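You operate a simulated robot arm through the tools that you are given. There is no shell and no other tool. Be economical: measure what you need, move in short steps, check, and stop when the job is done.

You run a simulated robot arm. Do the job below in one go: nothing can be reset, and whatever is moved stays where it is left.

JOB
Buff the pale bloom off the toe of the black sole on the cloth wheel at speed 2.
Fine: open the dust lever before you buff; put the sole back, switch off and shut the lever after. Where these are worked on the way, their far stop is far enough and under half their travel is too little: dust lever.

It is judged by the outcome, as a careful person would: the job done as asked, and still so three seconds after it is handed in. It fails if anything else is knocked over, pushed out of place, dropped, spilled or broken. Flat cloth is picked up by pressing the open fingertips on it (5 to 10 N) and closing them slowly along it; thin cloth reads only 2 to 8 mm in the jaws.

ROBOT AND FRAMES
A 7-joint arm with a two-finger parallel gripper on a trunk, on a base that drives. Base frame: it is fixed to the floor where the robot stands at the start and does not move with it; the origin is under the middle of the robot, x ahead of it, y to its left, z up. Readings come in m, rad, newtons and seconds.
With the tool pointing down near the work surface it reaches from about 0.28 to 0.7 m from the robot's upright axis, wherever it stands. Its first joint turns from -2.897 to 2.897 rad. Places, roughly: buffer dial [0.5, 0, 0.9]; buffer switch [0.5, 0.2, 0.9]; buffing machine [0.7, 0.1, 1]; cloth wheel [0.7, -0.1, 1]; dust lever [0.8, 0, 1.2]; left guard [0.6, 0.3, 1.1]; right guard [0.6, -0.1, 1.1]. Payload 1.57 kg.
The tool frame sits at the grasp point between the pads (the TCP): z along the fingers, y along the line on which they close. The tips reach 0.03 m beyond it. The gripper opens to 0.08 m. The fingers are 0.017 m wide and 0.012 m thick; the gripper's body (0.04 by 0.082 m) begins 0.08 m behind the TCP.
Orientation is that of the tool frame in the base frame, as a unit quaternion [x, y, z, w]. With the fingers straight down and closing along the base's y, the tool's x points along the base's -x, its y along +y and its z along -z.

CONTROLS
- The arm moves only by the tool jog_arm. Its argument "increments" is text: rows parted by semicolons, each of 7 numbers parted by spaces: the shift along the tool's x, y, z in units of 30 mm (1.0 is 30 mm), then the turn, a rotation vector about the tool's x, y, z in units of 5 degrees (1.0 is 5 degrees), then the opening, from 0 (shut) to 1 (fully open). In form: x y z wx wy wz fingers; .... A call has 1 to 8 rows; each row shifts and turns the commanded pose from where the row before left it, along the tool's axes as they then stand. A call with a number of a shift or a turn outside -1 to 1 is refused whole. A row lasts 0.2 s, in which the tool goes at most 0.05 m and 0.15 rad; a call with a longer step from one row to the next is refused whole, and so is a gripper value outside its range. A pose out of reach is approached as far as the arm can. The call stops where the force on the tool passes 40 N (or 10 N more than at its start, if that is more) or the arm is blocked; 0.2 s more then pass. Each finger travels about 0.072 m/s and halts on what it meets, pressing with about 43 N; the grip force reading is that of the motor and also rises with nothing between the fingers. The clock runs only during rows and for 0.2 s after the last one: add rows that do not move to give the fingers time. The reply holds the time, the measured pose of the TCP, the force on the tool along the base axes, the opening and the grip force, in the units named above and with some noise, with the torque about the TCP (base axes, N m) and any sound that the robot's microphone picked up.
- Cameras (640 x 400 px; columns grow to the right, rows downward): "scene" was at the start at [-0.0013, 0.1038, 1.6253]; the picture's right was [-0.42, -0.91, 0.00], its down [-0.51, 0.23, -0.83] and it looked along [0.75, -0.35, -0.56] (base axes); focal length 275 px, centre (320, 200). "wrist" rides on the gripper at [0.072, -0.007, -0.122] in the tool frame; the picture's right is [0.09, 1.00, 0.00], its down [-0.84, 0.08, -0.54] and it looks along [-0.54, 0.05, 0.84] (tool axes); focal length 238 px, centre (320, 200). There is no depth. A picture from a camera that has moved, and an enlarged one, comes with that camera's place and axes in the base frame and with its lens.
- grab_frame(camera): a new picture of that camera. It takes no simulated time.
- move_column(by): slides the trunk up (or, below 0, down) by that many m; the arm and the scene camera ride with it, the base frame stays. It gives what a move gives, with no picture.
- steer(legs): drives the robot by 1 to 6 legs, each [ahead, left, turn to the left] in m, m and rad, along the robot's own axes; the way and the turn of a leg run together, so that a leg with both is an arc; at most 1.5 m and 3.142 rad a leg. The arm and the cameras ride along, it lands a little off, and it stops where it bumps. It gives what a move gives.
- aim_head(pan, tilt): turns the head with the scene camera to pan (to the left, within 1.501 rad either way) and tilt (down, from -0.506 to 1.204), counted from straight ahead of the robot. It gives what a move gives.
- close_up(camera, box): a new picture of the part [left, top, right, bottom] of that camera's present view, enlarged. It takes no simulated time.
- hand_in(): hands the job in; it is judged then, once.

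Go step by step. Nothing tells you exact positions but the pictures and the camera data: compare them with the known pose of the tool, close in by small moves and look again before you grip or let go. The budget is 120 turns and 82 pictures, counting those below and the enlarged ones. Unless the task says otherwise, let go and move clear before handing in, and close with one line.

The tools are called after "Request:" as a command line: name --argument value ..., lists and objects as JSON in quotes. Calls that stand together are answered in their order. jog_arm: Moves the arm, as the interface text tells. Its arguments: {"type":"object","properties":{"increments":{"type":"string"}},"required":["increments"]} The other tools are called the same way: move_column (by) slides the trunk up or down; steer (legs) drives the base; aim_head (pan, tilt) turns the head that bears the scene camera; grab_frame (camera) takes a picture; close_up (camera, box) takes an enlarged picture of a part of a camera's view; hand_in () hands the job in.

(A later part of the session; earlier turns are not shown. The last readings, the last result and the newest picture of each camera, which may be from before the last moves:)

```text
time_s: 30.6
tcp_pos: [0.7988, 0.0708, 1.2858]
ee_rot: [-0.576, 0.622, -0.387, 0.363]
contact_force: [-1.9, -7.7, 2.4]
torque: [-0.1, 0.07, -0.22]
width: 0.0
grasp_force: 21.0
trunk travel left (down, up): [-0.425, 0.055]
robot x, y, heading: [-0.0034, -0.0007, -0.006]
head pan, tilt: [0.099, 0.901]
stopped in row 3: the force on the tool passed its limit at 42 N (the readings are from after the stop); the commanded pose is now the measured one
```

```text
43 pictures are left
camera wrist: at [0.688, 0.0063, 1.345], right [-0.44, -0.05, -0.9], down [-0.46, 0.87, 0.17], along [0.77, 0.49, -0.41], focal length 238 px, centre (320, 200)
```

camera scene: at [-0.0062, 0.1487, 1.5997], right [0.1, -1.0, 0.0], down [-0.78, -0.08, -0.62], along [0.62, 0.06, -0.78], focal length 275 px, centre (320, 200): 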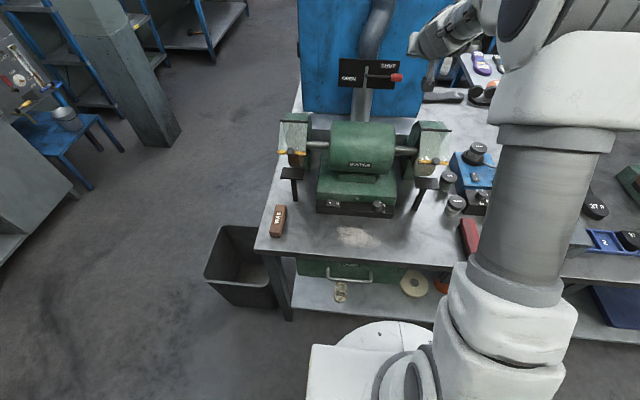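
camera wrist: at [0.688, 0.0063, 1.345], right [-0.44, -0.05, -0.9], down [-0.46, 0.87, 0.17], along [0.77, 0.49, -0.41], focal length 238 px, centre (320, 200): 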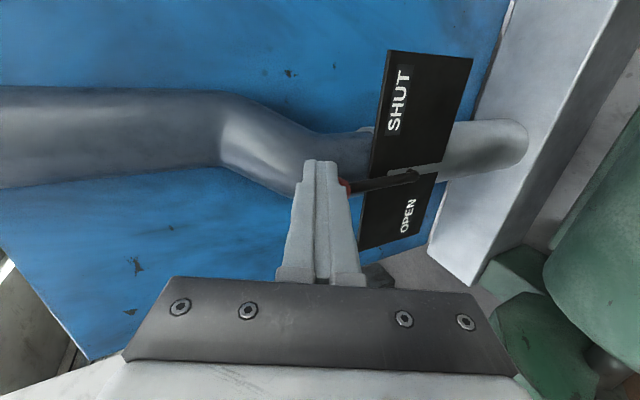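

The lever stops exactly upright, resisting 42 N twice, so the far stop is upright and in line with the duct. I'll back off and check that it stays there.

Request:
jog_arm --increments "0.4 0 0 0 0 0 0;0 0 -1 0 0 0 0;0 0 -1 0 0 0 0;0 0 -1 0 0 0 0;0 0 -1 -1 0 0 0;0 0 -1 -1 0 0 0;0 0 -1 -1 0 0 0;0 0 -1 -1 0 0 0"

Request:
jog_arm --increments "0 0 -0.5 -1 0 0 0;0 0.5 0 -1 0 0 0;0 0.5 0 -1 0 0 0;0 0.5 0 -1 0 0 0;0 0.5 0 -1 0 0 0;0 0 0 -1 0 0 0;0 0 0 -1 0 0 0;0 0 0 -1 0 0 0"

Request:
grab_frame --camera "wrist"

Request:
grab_frame --camera "scene"

```text
time_s: 32.4
tcp_pos: [0.6185, 0.074, 1.3896]
ee_rot: [-0.633, 0.678, -0.271, 0.259]
contact_force: [-0.3, 0.0, -0.1]
torque: [0.02, 0.01, 0.01]
width: 0.0
grasp_force: 21.4
trunk travel left (down, up): [-0.425, 0.055]
robot x, y, heading: [-0.0026, -0.0015, -0.007]
head pan, tilt: [0.099, 0.901]
```

```text
time_s: 34.2
tcp_pos: [0.5588, 0.0787, 1.3693]
ee_rot: [-0.684, 0.729, -0.023, 0.027]
contact_force: [-0.3, -0.6, 0.0]
torque: [0.02, 0.03, 0.01]
width: 0.0
grasp_force: 21.4
trunk travel left (down, up): [-0.425, 0.055]
robot x, y, heading: [-0.0036, -0.0051, -0.001]
head pan, tilt: [0.099, 0.901]
```

```text
42 pictures are left
camera wrist: at [0.5514, 0.0064, 1.491], right [-1.0, -0.03, -0.07], down [-0.06, 0.84, 0.54], along [0.04, 0.55, -0.84], focal length 238 px, centre (320, 200)
```

wrist: 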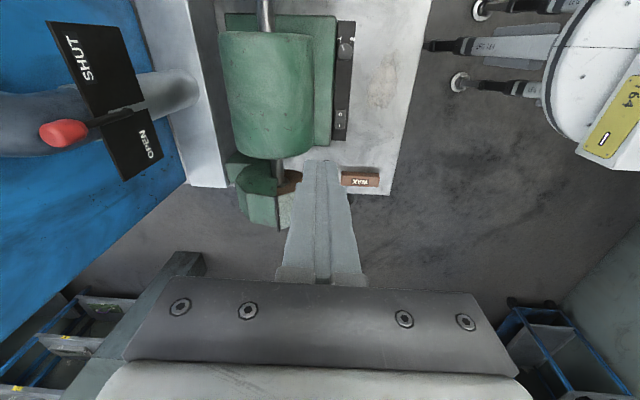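

```text
41 pictures are left
camera scene: at [-0.0061, 0.1475, 1.5997], right [0.09, -1.0, 0.0], down [-0.78, -0.07, -0.62], along [0.62, 0.06, -0.78], focal length 275 px, centre (320, 200)
```

scene: 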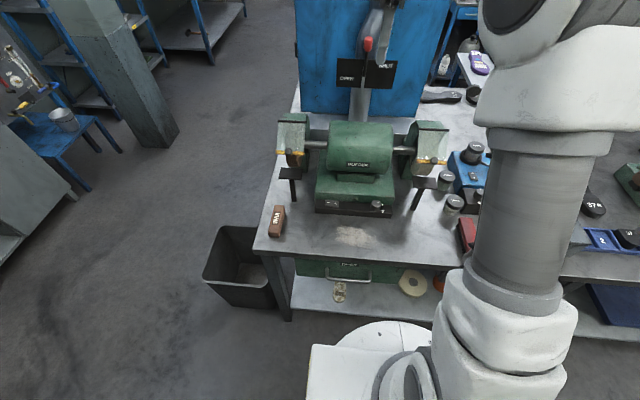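

The lever stays upright and open. Next is the dial, so I'll look at it and the switch in detail.

Request:
close_up --camera "wrist" --box '[310, 10, 390, 150]'

Request:
close_up --camera "scene" --box '[310, 180, 400, 225]'

```text
2.86 times, centred on (350, 80) of wrist
camera zoom: at [0.5514, 0.0064, 1.491], right [-1.0, -0.03, -0.07], down [-0.06, 0.84, 0.54], along [0.04, 0.55, -0.84], focal length 681 px, centre (234, 543)
```

zoom: 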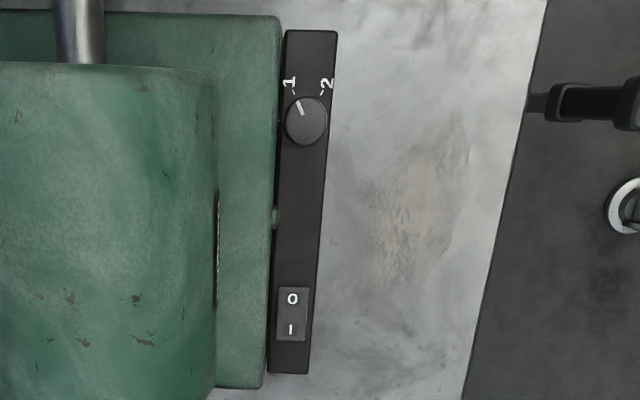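

```text
7.11 times, centred on (355, 202) of scene
camera zoom: at [-0.0061, 0.1475, 1.5997], right [0.09, -1.0, 0.0], down [-0.78, -0.07, -0.62], along [0.62, 0.06, -0.78], focal length 1953 px, centre (71, 182)
```

zoom: 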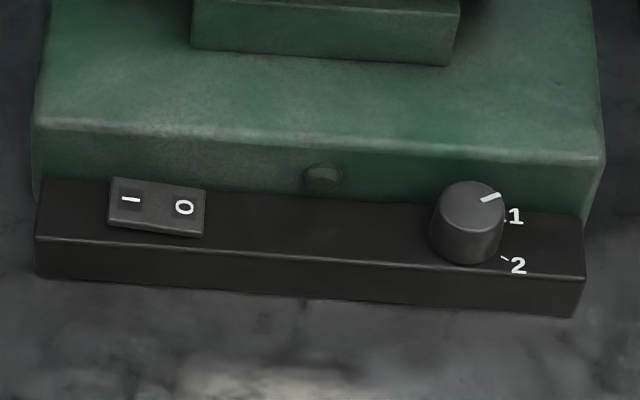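

The dial is a vertical knob at about (0.54, 0.019), top z≈0.91, close to the green face. I'll grip it along y, starting 30° to one side and ending 30° to the other. First I go above it.

Request:
jog_arm --increments "1 0.25 0.5 0 0 0 0.4;1 0.25 0.5 0 0 0 0.7;0 0 1 0 0 1 0.8;0 0 1 0 0 1 0.8;0 0 1 0 0 1 0.8;0 0 1 0 0 1 0.8;0 0 1 0 0 1 0.8;0 0 1 0 0 1 0.8"

Request:
jog_arm --increments "0 0 0.6 0 0 1 0.8;0 0 0.6 0 0 1 0.8;0 0 0.6 0 0 1 0.8;0 0 0 0 0 1 0.8;0 0 0 0 0 1 0.8;0 0 0 0 0 0 0.8"

Request:
grab_frame --camera "wrist"

```text
time_s: 36.0
tcp_pos: [0.5553, 0.0205, 1.1577]
ee_rot: [-0.47, 0.882, -0.015, 0.033]
contact_force: [-0.1, -0.1, 0.0]
torque: [0.01, 0.01, -0.01]
width: 0.0639
grasp_force: 0.1
trunk travel left (down, up): [-0.425, 0.055]
robot x, y, heading: [0.0001, -0.0033, -0.007]
head pan, tilt: [0.099, 0.901]
```

```text
time_s: 37.4
tcp_pos: [0.5594, 0.0209, 1.105]
ee_rot: [-0.269, 0.963, -0.008, 0.036]
contact_force: [0.3, 0.2, -0.4]
torque: [0.0, 0.01, 0.04]
width: 0.0643
grasp_force: 0.0
trunk travel left (down, up): [-0.425, 0.055]
robot x, y, heading: [-0.0029, -0.0013, -0.007]
head pan, tilt: [0.099, 0.901]
```

```text
38 pictures are left
camera wrist: at [0.4916, -0.0218, 1.2219], right [-0.59, 0.8, -0.04], down [0.64, 0.5, 0.59], along [0.5, 0.33, -0.81], focal length 238 px, centre (320, 200)
```

wrist: 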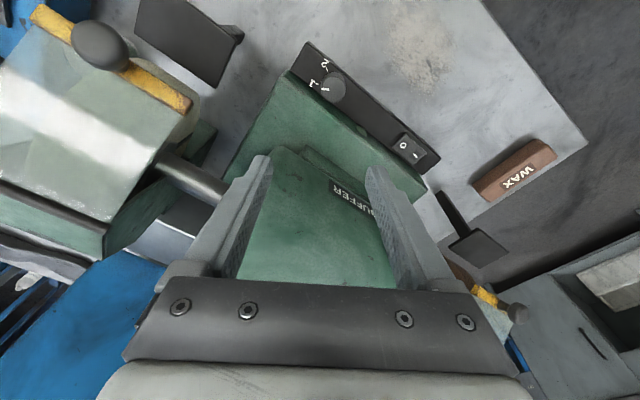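

The tool is 31° off and tilted 4°, and the knob is at (0.537, 0.020). I'll correct the tilt, centre, descend to just above it and look.

Request:
jog_arm --increments "0.32 0.19 0 -0.44 0.72 0 0.8;0.32 0.19 0 0 0 0 0.8;0 0 0.8 0 0 0 0.8;0 0 0.8 0 0 0 0.8;0 0 0.8 0 0 0 0.8;0 0 0.8 0 0 0 0.8;0 0 0.8 0 0 0 0.8;0 0 0 0 0 0 0.8"

Request:
grab_frame --camera "wrist"

Request:
close_up --camera "scene" --box '[300, 140, 440, 230]'

```text
time_s: 39.2
tcp_pos: [0.5353, 0.0223, 0.9838]
ee_rot: [-0.269, 0.963, 0.003, 0.0]
contact_force: [-0.7, 0.9, -0.6]
torque: [-0.02, 0.0, 0.02]
width: 0.0642
grasp_force: 0.1
trunk travel left (down, up): [-0.425, 0.055]
robot x, y, heading: [-0.0027, -0.0007, -0.011]
head pan, tilt: [0.099, 0.901]
```

```text
37 pictures are left
camera wrist: at [0.4774, -0.0222, 1.1057], right [-0.59, 0.8, 0.0], down [0.68, 0.5, 0.54], along [0.43, 0.33, -0.84], focal length 238 px, centre (320, 200)
```

wrist: 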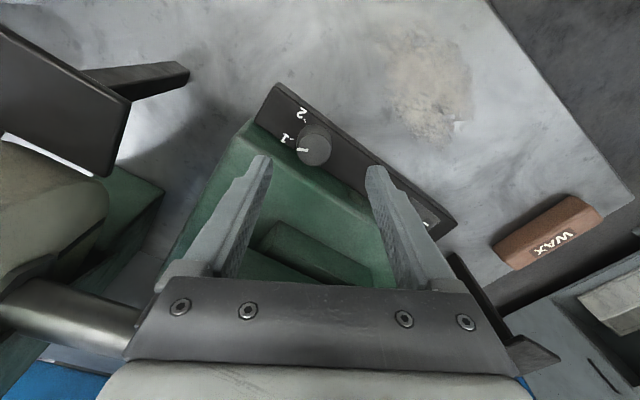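

```text
4.44 times, centred on (370, 185) of scene
camera zoom: at [-0.0063, 0.1475, 1.5997], right [0.09, -1.0, 0.0], down [-0.78, -0.07, -0.62], along [0.62, 0.06, -0.78], focal length 1221 px, centre (98, 267)
```

zoom: 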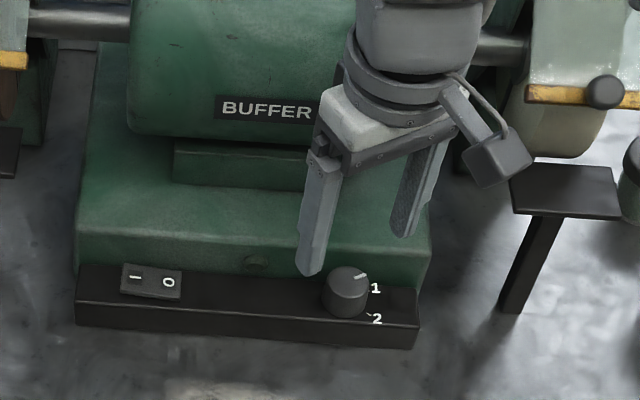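

The knob now triangulates to (0.540, 0.021), top near 0.89. I'll lower over it slowly.

Request:
jog_arm --increments "-0.1 0 0.85 0 0 0 0.8;0 0 0.8 0 0 0 0.8;0 0 0.25 0 0 0 0.8;0 0 0.25 0 0 0 0.8;0 0 0.25 0 0 0 0.8;0 0 0.25 0 0 0 0.8;0 0 0 0 0 0 0.8"

Request:
grab_frame --camera "wrist"

Request:
close_up --camera "scene" --box '[340, 160, 430, 225]'

```text
time_s: 39.7
tcp_pos: [0.5391, 0.0191, 0.9545]
ee_rot: [-0.268, 0.963, 0.0, 0.002]
contact_force: [-8.9, -1.3, 16.2]
torque: [-0.52, -0.06, -0.25]
width: 0.061
grasp_force: 0.0
trunk travel left (down, up): [-0.425, 0.055]
robot x, y, heading: [-0.0008, -0.003, -0.007]
head pan, tilt: [0.099, 0.901]
stopped in row 2: the force on the tool passed its limit at 56 N (the readings are from after the stop); the commanded pose is now the measured one
```

```text
35 pictures are left
camera wrist: at [0.4805, -0.0228, 1.0765], right [-0.59, 0.81, 0.0], down [0.68, 0.5, 0.54], along [0.44, 0.32, -0.84], focal length 238 px, centre (320, 200)
```

wrist: 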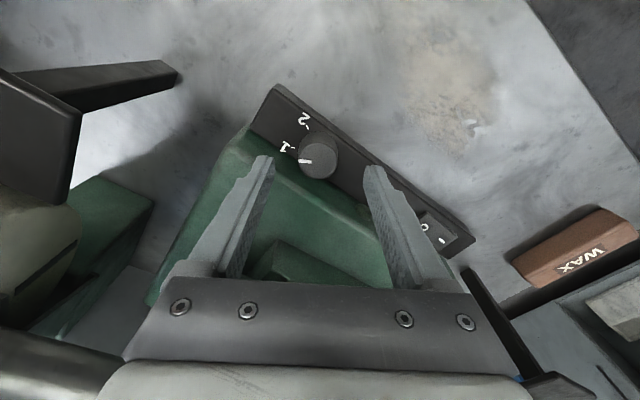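

```text
6.15 times, centred on (385, 192) of scene
camera zoom: at [-0.0078, 0.1472, 1.6001], right [0.09, -1.0, 0.0], down [-0.78, -0.07, -0.62], along [0.62, 0.06, -0.78], focal length 1690 px, centre (-80, 246)
```

zoom: 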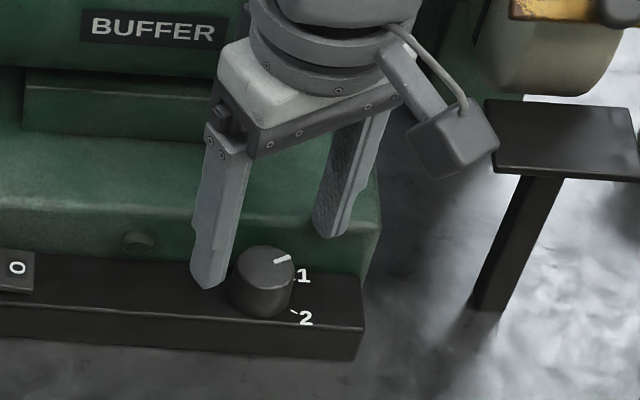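

The right fingertip is touching the green housing top at z≈0.92. I'll lift, turn 15° so the fingers lie more along y, narrow the opening and come down again.

Request:
jog_arm --increments "0 0 -0.6 0 0 0 0.65;0 0 0 0 0 1 0.6;0 0 0 0 0 1 0.6;0 0 0 0 0 1 0.6;0 0 0 0 0 0 0.6"

Request:
jog_arm --increments "0.05 0.1 0.4 0 0 0 0.6;0 0 0.3 0 0 0 0.6;0 0 0.3 0 0 0 0.6;0 0 0.25 0 0 0 0.6;0 0 0.25 0 0 0 0.6;0 0 0.2 0 0 0 0.6;0 0 0 0 0 0 0.6"

Request:
close_up --camera "scene" --box '[340, 160, 430, 225]'

```text
time_s: 40.9
tcp_pos: [0.5406, 0.022, 0.9701]
ee_rot: [-0.14, 0.99, 0.001, 0.002]
contact_force: [-0.6, 0.4, 0.1]
torque: [0.03, 0.01, 0.01]
width: 0.0482
grasp_force: 0.1
trunk travel left (down, up): [-0.425, 0.055]
robot x, y, heading: [0.0018, -0.003, -0.008]
head pan, tilt: [0.099, 0.901]
```

```text
time_s: 42.5
tcp_pos: [0.5384, 0.0236, 0.9208]
ee_rot: [-0.14, 0.99, 0.0, 0.003]
contact_force: [-1.0, -0.7, 4.5]
torque: [-0.15, 0.02, -0.01]
width: 0.0478
grasp_force: 0.1
trunk travel left (down, up): [-0.425, 0.055]
robot x, y, heading: [0.0015, 0.0017, -0.008]
head pan, tilt: [0.099, 0.901]
```

```text
6.15 times, centred on (385, 192) of scene
camera zoom: at [-0.0067, 0.1474, 1.5998], right [0.09, -1.0, 0.0], down [-0.78, -0.07, -0.62], along [0.62, 0.06, -0.78], focal length 1690 px, centre (-80, 246)
```

zoom: 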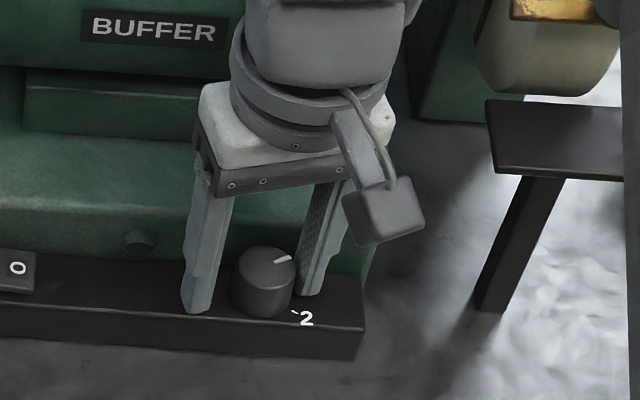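

The fingers straddle the knob. I'll lift 3 mm, close and turn clockwise.

Request:
jog_arm --increments "0 0 -0.1 0 0 0 0.45;0 0 0 0 0 0 0.3;0 0 0 0 0 0 0.2;0 0 0 0 0 0 0.2;0 0 0 0 0 1 0.2;0 0 0 0 0 1 0.2;0 0 0 0 0 1 0.2;0 0 0 0 0 1 0.2"

Request:
jog_arm --increments "0 0 0 0 0 1 0.2;0 0 0 0 0 1 0.2;0 0 0 0 0 1 0.2;0 0 0 0 0 1 0.2;0 0 0 0 0 1 0.2;0 0 0 0 0 1 0.2;0 0 0 0 0 1 0.2;0 0 0 0 0 0 0.2"

Request:
close_up --camera "scene" --box '[340, 160, 430, 225]'

```text
time_s: 44.3
tcp_pos: [0.5375, 0.02, 0.9223]
ee_rot: [0.036, 0.999, 0.0, 0.001]
contact_force: [1.6, -22.3, -1.1]
torque: [-0.61, 0.19, -0.05]
width: 0.0357
grasp_force: 11.4
trunk travel left (down, up): [-0.425, 0.055]
robot x, y, heading: [0.0005, -0.002, -0.011]
head pan, tilt: [0.099, 0.901]
```

```text
time_s: 46.1
tcp_pos: [0.5364, 0.0223, 0.9228]
ee_rot: [0.332, 0.943, 0.002, 0.001]
contact_force: [-11.4, -17.0, -1.0]
torque: [-0.56, 0.38, 0.0]
width: 0.0343
grasp_force: 10.6
trunk travel left (down, up): [-0.425, 0.055]
robot x, y, heading: [0.0019, 0.001, -0.005]
head pan, tilt: [0.099, 0.901]
```

```text
6.15 times, centred on (385, 192) of scene
camera zoom: at [-0.0072, 0.1459, 1.5999], right [0.09, -1.0, 0.0], down [-0.78, -0.07, -0.62], along [0.62, 0.06, -0.78], focal length 1690 px, centre (-80, 246)
```

zoom: 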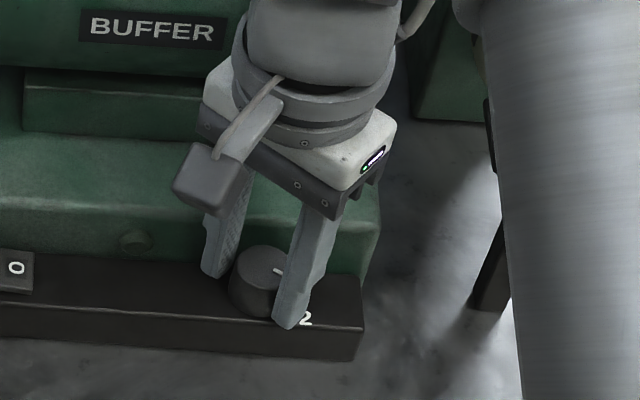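

Request:
jog_arm --increments "0 0 0 0 0 0 0.4;0 0 0 0 0 0 0.6;0 0 -0.5 0 0 0 0.6;0 0 -1 0 0 0 0.6;0 0 -1 0 0 0 0.6;0 0 0 0 0 0 0.6"

Request:
close_up --camera "scene" --box '[310, 180, 400, 225]'

```text
time_s: 47.5
tcp_pos: [0.5371, 0.0239, 0.997]
ee_rot: [0.331, 0.944, 0.002, 0.003]
contact_force: [-0.1, -0.3, -0.1]
torque: [-0.03, -0.02, -0.05]
width: 0.048
grasp_force: 0.1
trunk travel left (down, up): [-0.425, 0.055]
robot x, y, heading: [0.0015, -0.0026, -0.013]
head pan, tilt: [0.099, 0.901]
```

```text
7.11 times, centred on (355, 202) of scene
camera zoom: at [-0.0062, 0.1475, 1.5997], right [0.09, -1.0, 0.0], down [-0.78, -0.07, -0.62], along [0.62, 0.06, -0.78], focal length 1953 px, centre (71, 182)
```

zoom: 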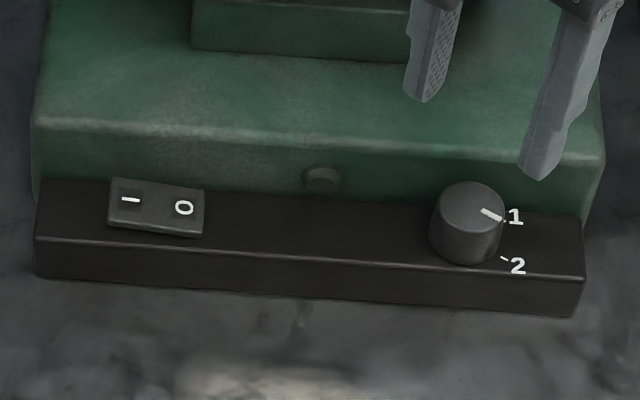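

The pointer has turned about 60° and now stands at the 2 tick. Next I press the I side of the switch, near (0.541, 0.178), with closed fingers.

Request:
jog_arm --increments "0.63 0.82 0 0 0 0 0;0.63 0.82 0 0 0 0 0;0.63 0.82 0 0 0 0 0;0.63 0.82 0 0 0 0 0;0.63 0.82 0 0 0 0 0;0 0 0.5 0 0 0 0;0 0 0.5 0 0 0 0;0 0 0 0 0 0 0"

Request:
close_up --camera "scene" --box '[300, 180, 390, 225]'

```text
time_s: 49.3
tcp_pos: [0.5414, 0.1793, 0.9667]
ee_rot: [0.332, 0.943, 0.001, 0.001]
contact_force: [-0.1, -0.2, -0.2]
torque: [-0.02, 0.02, -0.01]
width: 0.0
grasp_force: 21.1
trunk travel left (down, up): [-0.425, 0.055]
robot x, y, heading: [0.0024, -0.0046, -0.01]
head pan, tilt: [0.099, 0.901]
```

```text
7.11 times, centred on (345, 202) of scene
camera zoom: at [-0.0062, 0.1475, 1.5997], right [0.09, -1.0, 0.0], down [-0.78, -0.07, -0.62], along [0.62, 0.06, -0.78], focal length 1953 px, centre (142, 182)
```

zoom: 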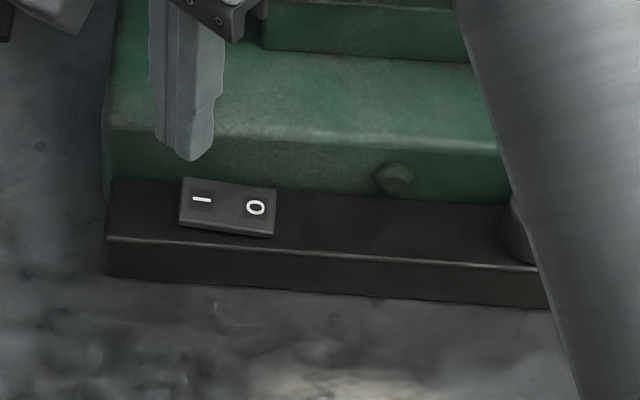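

Request:
jog_arm --increments "-0.12 -0.16 0 0 0 0 0;0 0 0.4 0 0 0 0;0 0 0.3 0 0 0 0;0 0 0.2 0 0 0 0;0 0 0.2 0 0 0 0;0 0 0.15 0 0 0 0;0 0 0 0 0 0 0"

Request:
close_up --camera "scene" --box '[300, 180, 390, 225]'

```text
time_s: 50.9
tcp_pos: [0.541, 0.173, 0.9298]
ee_rot: [0.333, 0.943, 0.001, 0.001]
contact_force: [-1.9, -0.1, 1.2]
torque: [0.03, 0.03, 0.0]
width: 0.0
grasp_force: 21.0
trunk travel left (down, up): [-0.425, 0.055]
robot x, y, heading: [0.0003, -0.0, -0.005]
head pan, tilt: [0.099, 0.901]
```

```text
7.11 times, centred on (345, 202) of scene
camera zoom: at [-0.0063, 0.1474, 1.5997], right [0.09, -1.0, 0.0], down [-0.78, -0.07, -0.62], along [0.62, 0.06, -0.78], focal length 1953 px, centre (142, 182)
```

zoom: 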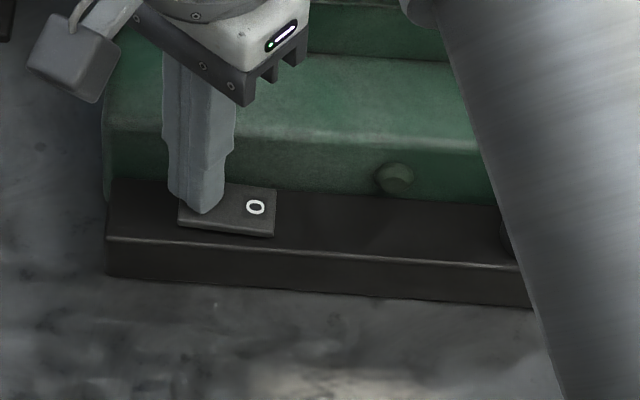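

Almost touching the I side. I'll press further.

Request:
jog_arm --increments "0 0 0.15 0 0 0 0;0 0 0.15 0 0 0 0;0 0 0.15 0 0 0 0;0 0 0.1 0 0 0 0;0 0 0 0 0 0 0"

```text
time_s: 51.6
tcp_pos: [0.5408, 0.174, 0.9275]
ee_rot: [0.332, 0.943, 0.004, 0.004]
contact_force: [-11.5, -2.9, 22.3]
torque: [-0.35, 0.33, -0.15]
width: 0.0
grasp_force: 20.9
trunk travel left (down, up): [-0.425, 0.055]
robot x, y, heading: [-0.0016, -0.0017, -0.001]
head pan, tilt: [0.099, 0.901]
stopped in row 3: the force on the tool passed its limit at 45 N (the readings are from after the stop); the commanded pose is now the measured one
```

Request:
jog_arm --increments "0 0 -0.7 0 0 0 0;0 0 -0.7 0 0 0 0;0 0 -0.7 0 0 0 0;0 0 0 0 0 0 0"

Request:
close_up --camera "scene" --box '[300, 140, 450, 225]'

```text
time_s: 52.6
tcp_pos: [0.5416, 0.1728, 0.9888]
ee_rot: [0.332, 0.943, 0.004, 0.003]
contact_force: [0.7, -0.6, -0.5]
torque: [0.04, 0.0, -0.03]
width: 0.0
grasp_force: 21.8
trunk travel left (down, up): [-0.425, 0.055]
robot x, y, heading: [0.0004, -0.0016, -0.006]
head pan, tilt: [0.099, 0.901]
```

```text
4.27 times, centred on (375, 182) of scene
camera zoom: at [-0.0065, 0.1474, 1.5997], right [0.09, -1.0, 0.0], down [-0.78, -0.07, -0.62], along [0.62, 0.06, -0.78], focal length 1172 px, centre (85, 275)
```

zoom: 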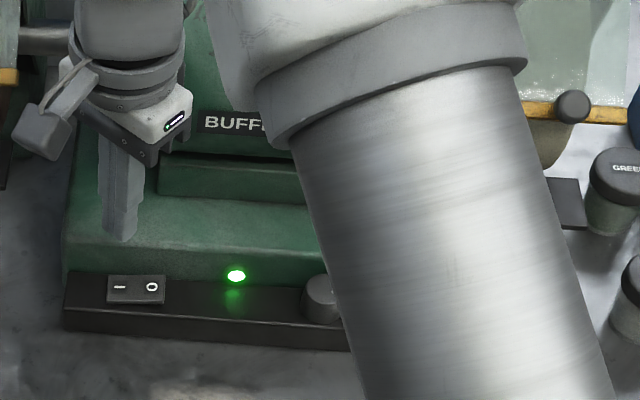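

The green lamp is lit, so the buffer is running at 2. Now I raise the arm, straighten it and drive right toward the sole.

Request:
jog_arm --increments "0 0 -1 0 0 -1 0;0 0 -1 0 0 -1 0;0 0 -1 0 0 -1 0;0 0 -1 0 0 -1 0;0 0 -1 0 0 -1 0;0 0 -1 0 0 -1 0;0 0 -1 0 0 -1 0;0.5 -1 -1 0 0 -0.8 0"

Request:
jog_arm --increments "0.5 -1 -0.5 0 0 0 0.5;0.5 -1 -0.5 0 0 0 0.8;0.5 -1 0 0 0 0 1;0.5 -1 0 0 0 0 1;0 -1 0 0 0 0 1"

Request:
steer --legs '[[0, -0.66, 0]]'

Request:
aim_head --pan 0.0 --tilt 0.8

Request:
jog_arm --increments "0 0 0 0 0 0 1;0 0 0 0 0 0 1;0 0 0 0 0 0 1;0 0 0 0 0 0 1"

Request:
grab_frame --camera "scene"

Request:
grab_frame --camera "wrist"

```text
time_s: 54.4
tcp_pos: [0.5238, 0.144, 1.2284]
ee_rot: [-0.002, 1.0, 0.002, 0.003]
contact_force: [-0.2, 0.9, 1.2]
torque: [-0.01, -0.03, -0.01]
width: 0.0
grasp_force: 21.0
trunk travel left (down, up): [-0.425, 0.055]
robot x, y, heading: [0.0003, -0.0004, -0.011]
head pan, tilt: [0.099, 0.901]
```

```text
time_s: 55.6
tcp_pos: [0.462, -0.0074, 1.2572]
ee_rot: [-0.001, 1.0, 0.003, 0.004]
contact_force: [-0.3, 0.0, -0.1]
torque: [0.0, 0.01, 0.01]
width: 0.08
grasp_force: 0.2
trunk travel left (down, up): [-0.425, 0.055]
robot x, y, heading: [-0.0054, -0.0027, -0.01]
head pan, tilt: [0.099, 0.901]
```

```text
time_s: 61.0
tcp_pos: [0.4588, -0.6716, 1.2566]
ee_rot: [0.0, 1.0, 0.001, 0.003]
contact_force: [-0.4, -0.3, 0.2]
torque: [0.02, -0.02, 0.0]
width: 0.08
grasp_force: 0.0
trunk travel left (down, up): [-0.425, 0.055]
robot x, y, heading: [-0.0075, -0.6639, -0.007]
head pan, tilt: [0.099, 0.901]
```

```text
time_s: 61.7
tcp_pos: [0.4585, -0.6722, 1.2575]
ee_rot: [-0.001, 1.0, 0.003, 0.003]
contact_force: [-0.3, 0.1, -0.7]
torque: [-0.03, -0.02, 0.04]
width: 0.0799
grasp_force: 0.0
trunk travel left (down, up): [-0.425, 0.055]
robot x, y, heading: [-0.006, -0.6661, -0.007]
head pan, tilt: [0.0, 0.799]
```

```text
time_s: 62.7
tcp_pos: [0.4584, -0.6722, 1.2572]
ee_rot: [0.0, 1.0, 0.001, 0.004]
contact_force: [0.3, 0.1, 0.4]
torque: [-0.01, 0.03, 0.02]
width: 0.0802
grasp_force: 0.1
trunk travel left (down, up): [-0.425, 0.055]
robot x, y, heading: [-0.0061, -0.6649, -0.007]
head pan, tilt: [0.0, 0.799]
```

```text
27 pictures are left
camera scene: at [-0.0057, -0.5246, 1.6076], right [-0.01, -1.0, 0.0], down [-0.72, 0.01, -0.7], along [0.7, -0.01, -0.72], focal length 275 px, centre (320, 200)
```

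scene: 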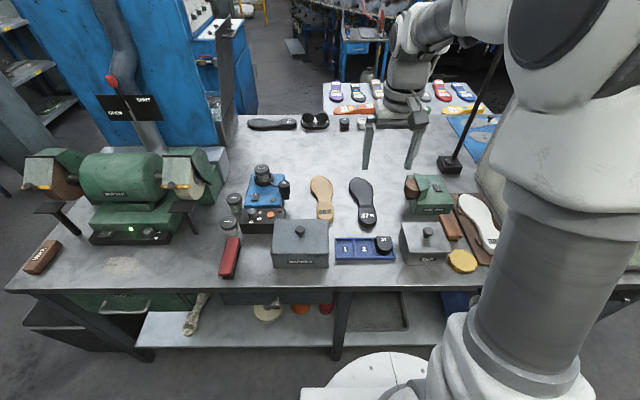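

```text
26 pictures are left
camera wrist: at [0.3854, -0.6788, 1.3788], right [-0.09, 1.0, 0.0], down [0.83, 0.08, 0.55], along [0.55, 0.05, -0.84], focal length 238 px, centre (320, 200)
```

wrist: 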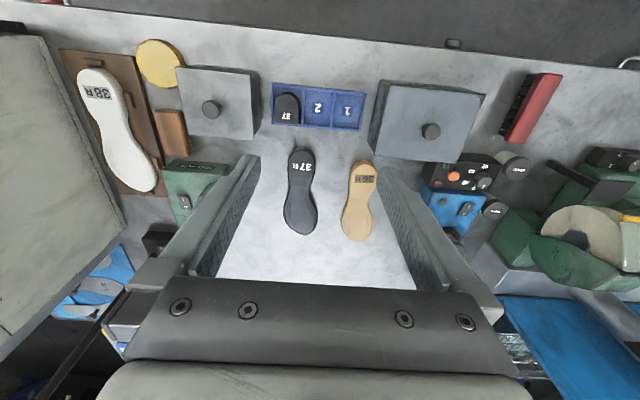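

I'm beside the sole: its waist is near (0.70, -0.708), with the toe pointing away. I'll move above the waist and look before descending.

Request:
jog_arm --increments "-1 -0.15 1 0 0 0 1;-1 -0.15 1 0 0 0 1;-1 -0.15 1 0 0 0 1;-1 -0.15 1 0 0 0 1;-1 -0.15 1 0 0 0 1;-1 -0.15 1 0 0 0 1;-1 -0.15 1 0 0 0 1;-1 -0.15 1 0 0 0 1"

Request:
grab_frame --camera "wrist"

```text
time_s: 64.5
tcp_pos: [0.7006, -0.7069, 1.0192]
ee_rot: [-0.002, 1.0, 0.003, 0.004]
contact_force: [-0.3, -0.7, 0.2]
torque: [0.0, 0.03, 0.01]
width: 0.0798
grasp_force: 0.1
trunk travel left (down, up): [-0.425, 0.055]
robot x, y, heading: [-0.0075, -0.6671, -0.007]
head pan, tilt: [0.0, 0.799]
```

```text
25 pictures are left
camera wrist: at [0.628, -0.7136, 1.1404], right [-0.09, 1.0, 0.0], down [0.83, 0.08, 0.55], along [0.55, 0.05, -0.84], focal length 238 px, centre (320, 200)
```

wrist: 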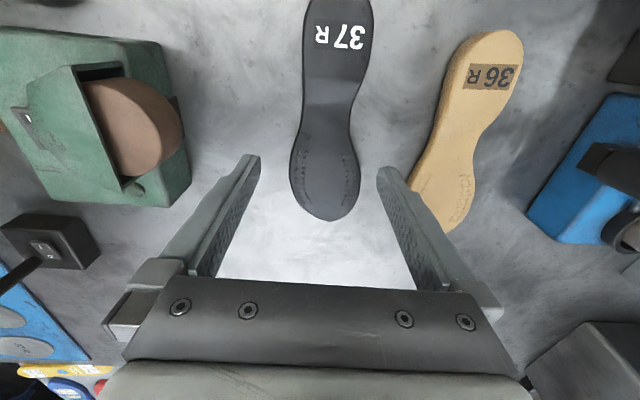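

The sole's top is near z≈0.875, the waist is at (0.68, -0.70) and about 50 mm wide. I'll align with it (5° yaw) and descend over it.

Request:
jog_arm --increments "0.87 0.2 0.5 0 0 -1 1;0 0 0.9 0 0 0 1;0 0 0.9 0 0 0 1;0 0 0.9 0 0 0 1;0 0 0.4 0 0 0 1;0 0 0 0 0 0 1"

Request:
grab_frame --camera "wrist"

Request:
close_up --camera "scene" --box '[310, 150, 430, 240]'

```text
time_s: 65.9
tcp_pos: [0.6757, -0.7013, 0.9116]
ee_rot: [-0.045, 0.999, 0.002, 0.005]
contact_force: [0.2, -0.1, -0.2]
torque: [0.03, -0.01, -0.01]
width: 0.08
grasp_force: 0.2
trunk travel left (down, up): [-0.425, 0.055]
robot x, y, heading: [-0.0038, -0.6671, -0.008]
head pan, tilt: [0.0, 0.799]
```

```text
24 pictures are left
camera wrist: at [0.6032, -0.7133, 1.0325], right [-0.18, 0.98, 0.0], down [0.82, 0.15, 0.55], along [0.54, 0.1, -0.84], focal length 238 px, centre (320, 200)
```

wrist: 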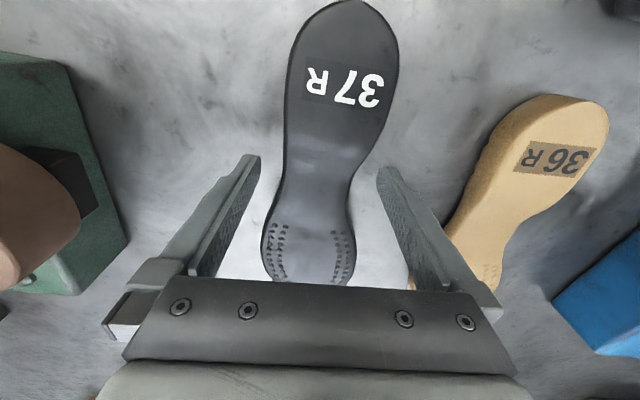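

```text
4.44 times, centred on (370, 195) of scene
camera zoom: at [-0.0057, -0.5246, 1.6076], right [-0.01, -1.0, 0.0], down [-0.72, 0.01, -0.7], along [0.7, -0.01, -0.72], focal length 1221 px, centre (98, 222)
```

zoom: 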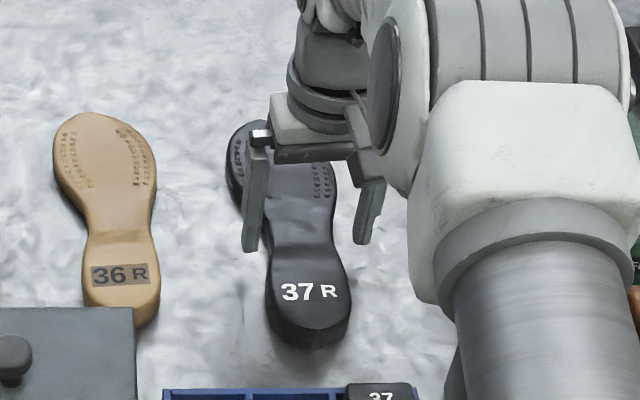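

The waist is centred between the fingers. I'll undo most of the yaw, descend to just above the bench and close.

Request:
jog_arm --increments "0 0 0.2 0 0 0.8 1;0 0 0.25 0 0 0 1;0 0 0.2 0 0 0 1;0 0 0.15 0 0 0 1;0 0 0 0 0 0 1"

Request:
jog_arm --increments "0 0 0 0 0 0 0.8;0 0 0 0 0 0 0.6;0 0 0 0 0 0 0.4;0 0 0 0 0 0 0.2;0 0 0 0 0 0 0;0 0 0 0 0 0 0"

```text
time_s: 67.1
tcp_pos: [0.6752, -0.7012, 0.8901]
ee_rot: [-0.01, 1.0, 0.002, 0.006]
contact_force: [-6.4, 0.9, 19.8]
torque: [-0.82, 0.27, -0.34]
width: 0.0796
grasp_force: 0.1
trunk travel left (down, up): [-0.425, 0.055]
robot x, y, heading: [-0.0057, -0.6663, -0.009]
head pan, tilt: [0.0, 0.799]
```

```text
time_s: 68.5
tcp_pos: [0.6745, -0.7007, 0.8908]
ee_rot: [-0.01, 1.0, 0.002, 0.006]
contact_force: [1.3, -8.7, 27.3]
torque: [-1.22, 0.06, 0.26]
width: 0.0564
grasp_force: 43.1
trunk travel left (down, up): [-0.425, 0.055]
robot x, y, heading: [-0.0058, -0.6639, -0.012]
head pan, tilt: [0.0, 0.799]
```

The sole is gripped: 56 mm at 43 N, with bench contact at TCP z≈0.890. I'll lift it straight up.

Request:
jog_arm --increments "0 0 -0.5 0 0 0 0;0 0 -0.7 0 0 0 0;0 0 -1 0 0 0 0;0 0 -1 0 0 0 0;0 0 -1 0 0 0 0;0 0 -1 0 0 0 0;0 0 -1 0 0 0 0;0 0 -1 0 0 0 0"

Request:
jog_arm --increments "0.7 0 -0.7 0 0 0.8 0;0.7 0 -0.7 0 0 0.8 0;0.7 0 0 0 0 0.8 0;0.7 0 0 0 0 0.8 0;0.7 0 0 0 0 0.8 0;0.7 0 0 0 0 0.8 0;0.5 0 0 0 0 0.8 0;0 0 0 0 0 0.8 0"

Request:
grab_frame --camera "scene"

```text
time_s: 70.3
tcp_pos: [0.6731, -0.7024, 1.1036]
ee_rot: [-0.009, 1.0, 0.002, 0.003]
contact_force: [0.5, 0.0, -1.8]
torque: [-0.04, 0.02, 0.02]
width: 0.056
grasp_force: 43.2
trunk travel left (down, up): [-0.425, 0.055]
robot x, y, heading: [-0.0049, -0.6632, -0.003]
head pan, tilt: [0.0, 0.799]
```

```text
time_s: 72.1
tcp_pos: [0.5354, -0.677, 1.144]
ee_rot: [0.267, 0.964, 0.003, 0.004]
contact_force: [0.7, 0.0, -0.5]
torque: [0.02, 0.07, 0.01]
width: 0.0562
grasp_force: 42.8
trunk travel left (down, up): [-0.425, 0.055]
robot x, y, heading: [-0.0056, -0.6665, -0.01]
head pan, tilt: [0.0, 0.799]
```

```text
22 pictures are left
camera scene: at [-0.0056, -0.5246, 1.6076], right [-0.01, -1.0, 0.0], down [-0.72, 0.01, -0.7], along [0.7, -0.01, -0.72], focal length 275 px, centre (320, 200)
```

scene: 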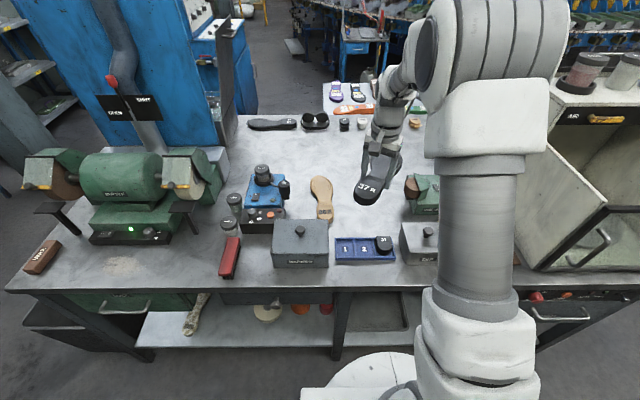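

I want to see exactly where the bloom lies, so I'll turn the sole so that the left side of its toe faces my camera.

Request:
jog_arm --increments "0 0 0 0 0 -1 0;0 0 0 0 0 -1 0;0 0 0 0 0 -1 0;0 0 0 0 0 -1 0;0 0 0 0 0 -1 0;0 0 0 0 0 -1 0;0 0 0 0 0 -1 0;0 0 0 0 0 -1 0"

Request:
jog_arm --increments "0 0 0 0 0 -1 0;0 0 0 0 0 -1 0;0 0 0 0 0 -1 0;0 0 0 0 0 -1 0;0 0 0 0 0 -1 0;0 0 0 0 0 -1 0;0 0 0 0 0 -1 0;0 0 0 0 0 -1 0"

Request:
jog_arm --increments "0 0 0 0 0 -1 0;0 0 0 0 0 -1 0;0 0 0 0 0 -1 0;0 0 0 0 0 -1 0;0 0 0 0 0 -1 0;0 0 0 0 0 -1 0;0 0 0 0 0 -1 0;0 0 0 0 0 -1 0"

Request:
close_up --camera "scene" --box '[250, 110, 420, 230]'

```text
time_s: 73.9
tcp_pos: [0.5366, -0.6767, 1.1446]
ee_rot: [-0.08, 0.997, 0.001, 0.004]
contact_force: [-0.7, -0.7, -1.5]
torque: [-0.03, 0.03, 0.01]
width: 0.0562
grasp_force: 43.3
trunk travel left (down, up): [-0.425, 0.055]
robot x, y, heading: [-0.0048, -0.6625, -0.01]
head pan, tilt: [0.0, 0.799]
```

```text
time_s: 75.7
tcp_pos: [0.5349, -0.6759, 1.1447]
ee_rot: [-0.416, 0.909, 0.0, 0.004]
contact_force: [0.1, -0.5, -1.4]
torque: [-0.03, 0.01, -0.02]
width: 0.0562
grasp_force: 43.2
trunk travel left (down, up): [-0.425, 0.055]
robot x, y, heading: [-0.0073, -0.6642, -0.01]
head pan, tilt: [0.0, 0.799]
```

```text
time_s: 77.5
tcp_pos: [0.5354, -0.6761, 1.1431]
ee_rot: [-0.701, 0.713, -0.001, 0.003]
contact_force: [-1.0, -0.7, -1.6]
torque: [-0.05, 0.0, -0.03]
width: 0.0563
grasp_force: 43.1
trunk travel left (down, up): [-0.425, 0.055]
robot x, y, heading: [-0.0075, -0.6639, -0.011]
head pan, tilt: [0.0, 0.799]
```

```text
3.33 times, centred on (335, 170) of scene
camera zoom: at [-0.0056, -0.5246, 1.6076], right [-0.01, -1.0, 0.0], down [-0.72, 0.01, -0.7], along [0.7, -0.01, -0.72], focal length 915 px, centre (270, 300)
```

zoom: 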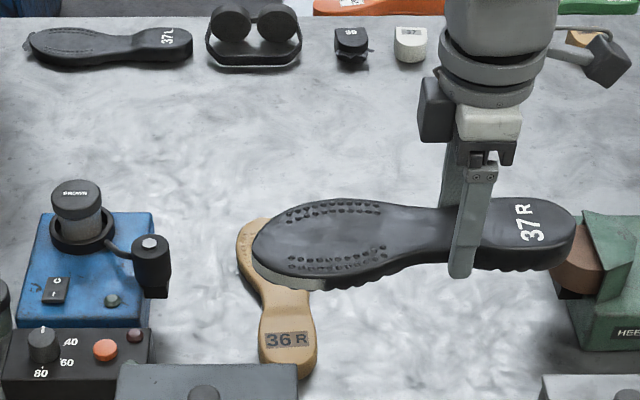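

The pale patch sits on the front-left of the toe edge, about 0–55 mm back from the tip. Now I'll look at the cloth wheel's opening from this side.

Request:
close_up --camera "scene" --box '[140, 140, 250, 240]'

```text
4.00 times, centred on (195, 190) of scene
camera zoom: at [-0.0056, -0.5246, 1.6076], right [-0.01, -1.0, 0.0], down [-0.72, 0.01, -0.7], along [0.7, -0.01, -0.72], focal length 1098 px, centre (820, 240)
```

zoom: 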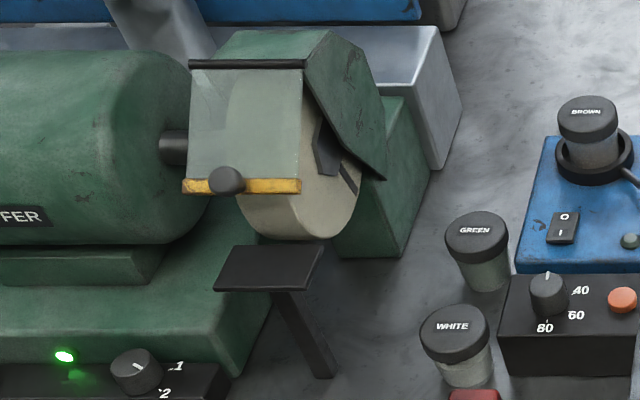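

Wheel estimate: axle near (0.66, -0.13, 1.03), front face x≈0.589, rest top z≈0.98, guard bar z≈1.08. I'll turn the sole about 58° clockwise, pull it back and higher, then drive back left.

Request:
jog_arm --increments "0 -1 -1 0 0 1 0;0 -1 -1 0 0 1 0;0 1 0 0 0 1 0;0 1 0 0 0 1 0;0 1 0 0 0 1 0;0 1 0 0 0 1 0;0 1 0 0 0 1 0;0 0.5 0 0 0 1 0"

Request:
jog_arm --increments "0 0 0 0 0 1 0;0 0 0 0 0 1 0;0 0 0 0 0 1 0;0 0 0 0 0 1 0;0 0 0 0 0 1 0;0 0 0 0 0 1 0;0 0 0 0 0 1 0;0 0 0 0 0 1 0"

Request:
jog_arm --increments "0 0 0 0 0 1 0;0 0 0 0 0 1 0;0 0 0 0 0 1 0;0 0 0 0 0 1 0;0 0 0 0 0 1 0;0 0 0 0 0 1 0;0 0 0 0 0 1 0;0 0 0 0 0 1 0"

Request:
jog_arm --increments "0 0 0 0 0 1 0;0 0 0 0 0 1 0;0 0 0 0 0 1 0;0 0 0 0 0 1 0;0 0 0 0 0 1 0;0 0 0 0 0 0.7 0"

```text
time_s: 79.3
tcp_pos: [0.444, -0.6175, 1.2044]
ee_rot: [-0.414, 0.91, 0.0, 0.005]
contact_force: [0.3, 0.1, -2.3]
torque: [-0.05, 0.03, 0.02]
width: 0.0561
grasp_force: 42.8
trunk travel left (down, up): [-0.425, 0.055]
robot x, y, heading: [-0.0113, -0.6679, -0.012]
head pan, tilt: [0.0, 0.799]
```

```text
time_s: 81.1
tcp_pos: [0.4437, -0.6187, 1.2035]
ee_rot: [-0.078, 0.997, 0.002, 0.004]
contact_force: [-0.1, -0.3, -0.7]
torque: [-0.02, 0.06, -0.03]
width: 0.0559
grasp_force: 43.4
trunk travel left (down, up): [-0.425, 0.055]
robot x, y, heading: [-0.0076, -0.6666, -0.005]
head pan, tilt: [0.0, 0.799]
```

```text
time_s: 82.9
tcp_pos: [0.4439, -0.6184, 1.2035]
ee_rot: [0.267, 0.964, 0.003, 0.002]
contact_force: [0.8, -0.2, -1.4]
torque: [0.04, 0.04, 0.04]
width: 0.0562
grasp_force: 43.0
trunk travel left (down, up): [-0.425, 0.055]
robot x, y, heading: [-0.0062, -0.664, -0.013]
head pan, tilt: [0.0, 0.799]
```

```text
time_s: 84.3
tcp_pos: [0.4437, -0.6174, 1.2031]
ee_rot: [0.496, 0.868, 0.005, 0.003]
contact_force: [-0.4, 0.6, -0.7]
torque: [0.04, 0.06, 0.01]
width: 0.056
grasp_force: 43.3
trunk travel left (down, up): [-0.425, 0.055]
robot x, y, heading: [-0.0034, -0.665, -0.008]
head pan, tilt: [0.0, 0.799]
```

Request:
jog_arm --increments "0.42 -0.72 0 0 0 0 0;0.42 -0.72 0 0 0 0 0;0 0 0 0 0 0 0"

Request:
steer --legs '[[0, 0.57, 0.01]]'

Request:
aim_head --pan -0.15 --tilt 0.75

Request:
jog_arm --increments "0 0 0 0 0 0 0;0 0 0 0 0 0 0;0 0 0 0 0 0 0;0 0 0 0 0 0 0"

Request:
grab_frame --camera "scene"

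```text
time_s: 85.1
tcp_pos: [0.3949, -0.6177, 1.2038]
ee_rot: [0.495, 0.869, 0.003, 0.002]
contact_force: [-0.2, 0.2, -1.3]
torque: [0.07, 0.01, 0.05]
width: 0.0559
grasp_force: 42.5
trunk travel left (down, up): [-0.425, 0.055]
robot x, y, heading: [-0.006, -0.6639, -0.009]
head pan, tilt: [0.0, 0.799]
```

```text
time_s: 89.8
tcp_pos: [0.3978, -0.0479, 1.2032]
ee_rot: [0.494, 0.87, 0.004, 0.002]
contact_force: [-0.3, 0.2, -2.2]
torque: [0.05, 0.04, 0.0]
width: 0.0559
grasp_force: 42.9
trunk travel left (down, up): [-0.425, 0.055]
robot x, y, heading: [-0.0041, -0.0925, -0.001]
head pan, tilt: [0.0, 0.799]
```

```text
time_s: 90.5
tcp_pos: [0.3972, -0.047, 1.2023]
ee_rot: [0.494, 0.87, 0.003, 0.002]
contact_force: [0.4, 0.2, -2.1]
torque: [0.03, 0.05, 0.02]
width: 0.0561
grasp_force: 43.3
trunk travel left (down, up): [-0.425, 0.055]
robot x, y, heading: [-0.0024, -0.0962, -0.006]
head pan, tilt: [-0.15, 0.75]
```

```text
time_s: 91.5
tcp_pos: [0.3967, -0.0481, 1.2028]
ee_rot: [0.493, 0.87, 0.004, 0.002]
contact_force: [0.1, 0.6, -1.3]
torque: [0.03, 0.04, -0.03]
width: 0.0559
grasp_force: 43.3
trunk travel left (down, up): [-0.425, 0.055]
robot x, y, heading: [-0.0013, -0.0958, -0.003]
head pan, tilt: [-0.15, 0.75]
```

```text
19 pictures are left
camera scene: at [-0.0018, 0.0319, 1.6116], right [-0.15, -0.99, 0.0], down [-0.67, 0.1, -0.73], along [0.72, -0.11, -0.68], focal length 275 px, centre (320, 200)
```

scene: 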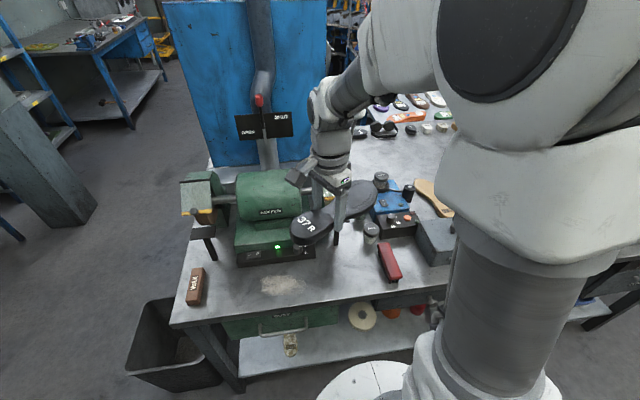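

The lever is still upright, the lamp is green and the sole is above the front of the bench. I'll lower it to wheel-centre height in front of the wheel and bring it near.

Request:
jog_arm --increments "0 0 1 0 0 0 0;0 0 1 0 0 0 0;0 0 1 0 0 0 0;0 0 1 0 0 0 0;0 0 1 0 0 0 0;0 0 0.3 0 0 0 0;-0.1 0.7 0 0 0 0 0;-0.1 0.7 0 0 0 0 0"

Request:
close_up --camera "scene" --box '[220, 130, 420, 260]'

Request:
grab_frame --camera "wrist"

```text
time_s: 93.3
tcp_pos: [0.4393, -0.0308, 1.0435]
ee_rot: [0.493, 0.87, 0.004, 0.002]
contact_force: [0.0, -0.3, -1.6]
torque: [0.07, 0.03, -0.01]
width: 0.0558
grasp_force: 43.1
trunk travel left (down, up): [-0.425, 0.055]
robot x, y, heading: [0.0007, -0.0973, -0.002]
head pan, tilt: [-0.15, 0.75]
```

```text
3.08 times, centred on (320, 195) of scene
camera zoom: at [-0.0016, 0.032, 1.6116], right [-0.15, -0.99, 0.0], down [-0.67, 0.1, -0.73], along [0.72, -0.11, -0.68], focal length 845 px, centre (320, 215)
```

zoom: 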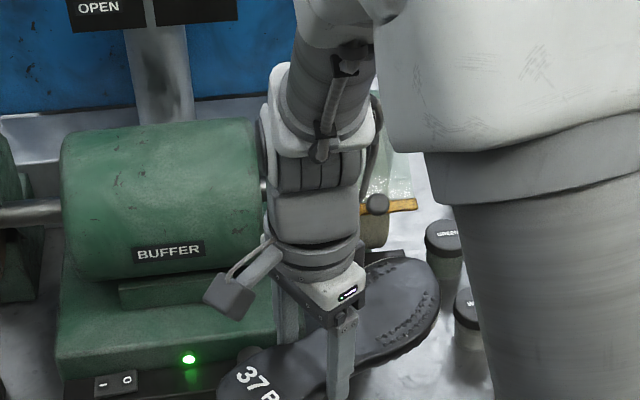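

```text
17 pictures are left
camera wrist: at [0.3943, 0.0282, 1.165], right [0.81, 0.59, 0.01], down [0.49, -0.68, 0.54], along [0.33, -0.43, -0.84], focal length 238 px, centre (320, 200)
```

wrist: 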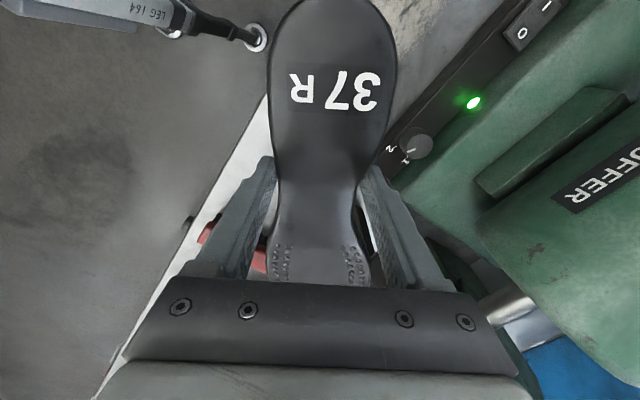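

I'll check the dial from this angle before touching the wheel.

Request:
close_up --camera "wrist" --box '[375, 115, 455, 175]'

```text
6.67 times, centred on (415, 145) of wrist
camera zoom: at [0.3943, 0.0282, 1.165], right [0.81, 0.59, 0.01], down [0.49, -0.68, 0.54], along [0.33, -0.43, -0.84], focal length 1589 px, centre (-313, 567)
```

zoom: 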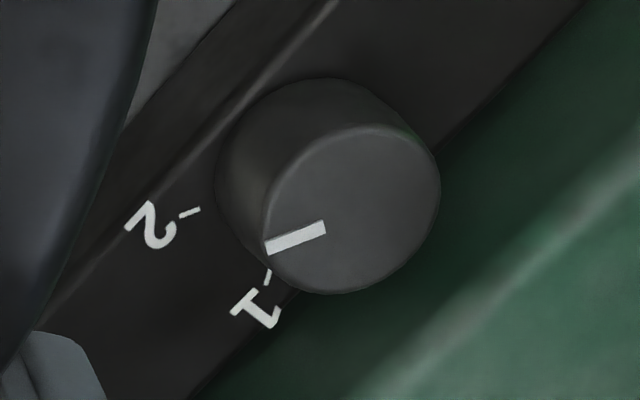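

The pointer is parallel to the 2 tick, so speed 2 is set. Now I'll advance toward the wheel gently.

Request:
jog_arm --increments "-0.15 0.26 0 0 0 0 0;-0.15 0.26 0 0 0 0 0;-0.15 0.26 0 0 0 0 0;-0.1 0.17 0 0 0 0 0;0 0 0 0 0 0 0"

Request:
jog_arm --increments "-0.06 0.1 0 0 0 0 0;-0.06 0.1 0 0 0 0 0;-0.06 0.1 0 0 0 0 0;0 0 0 0 0 0 0"

```text
time_s: 94.5
tcp_pos: [0.4708, -0.0302, 1.0447]
ee_rot: [0.493, 0.87, 0.004, 0.002]
contact_force: [0.6, -0.3, -1.9]
torque: [0.01, 0.03, 0.02]
width: 0.0559
grasp_force: 42.7
trunk travel left (down, up): [-0.425, 0.055]
robot x, y, heading: [-0.0051, -0.0965, -0.002]
head pan, tilt: [-0.15, 0.75]
```

```text
time_s: 95.5
tcp_pos: [0.4814, -0.0299, 1.0447]
ee_rot: [0.493, 0.87, 0.004, 0.001]
contact_force: [-0.4, -0.2, -1.4]
torque: [0.02, 0.02, 0.01]
width: 0.0561
grasp_force: 43.3
trunk travel left (down, up): [-0.425, 0.055]
robot x, y, heading: [-0.0012, -0.1002, -0.006]
head pan, tilt: [-0.15, 0.75]
```

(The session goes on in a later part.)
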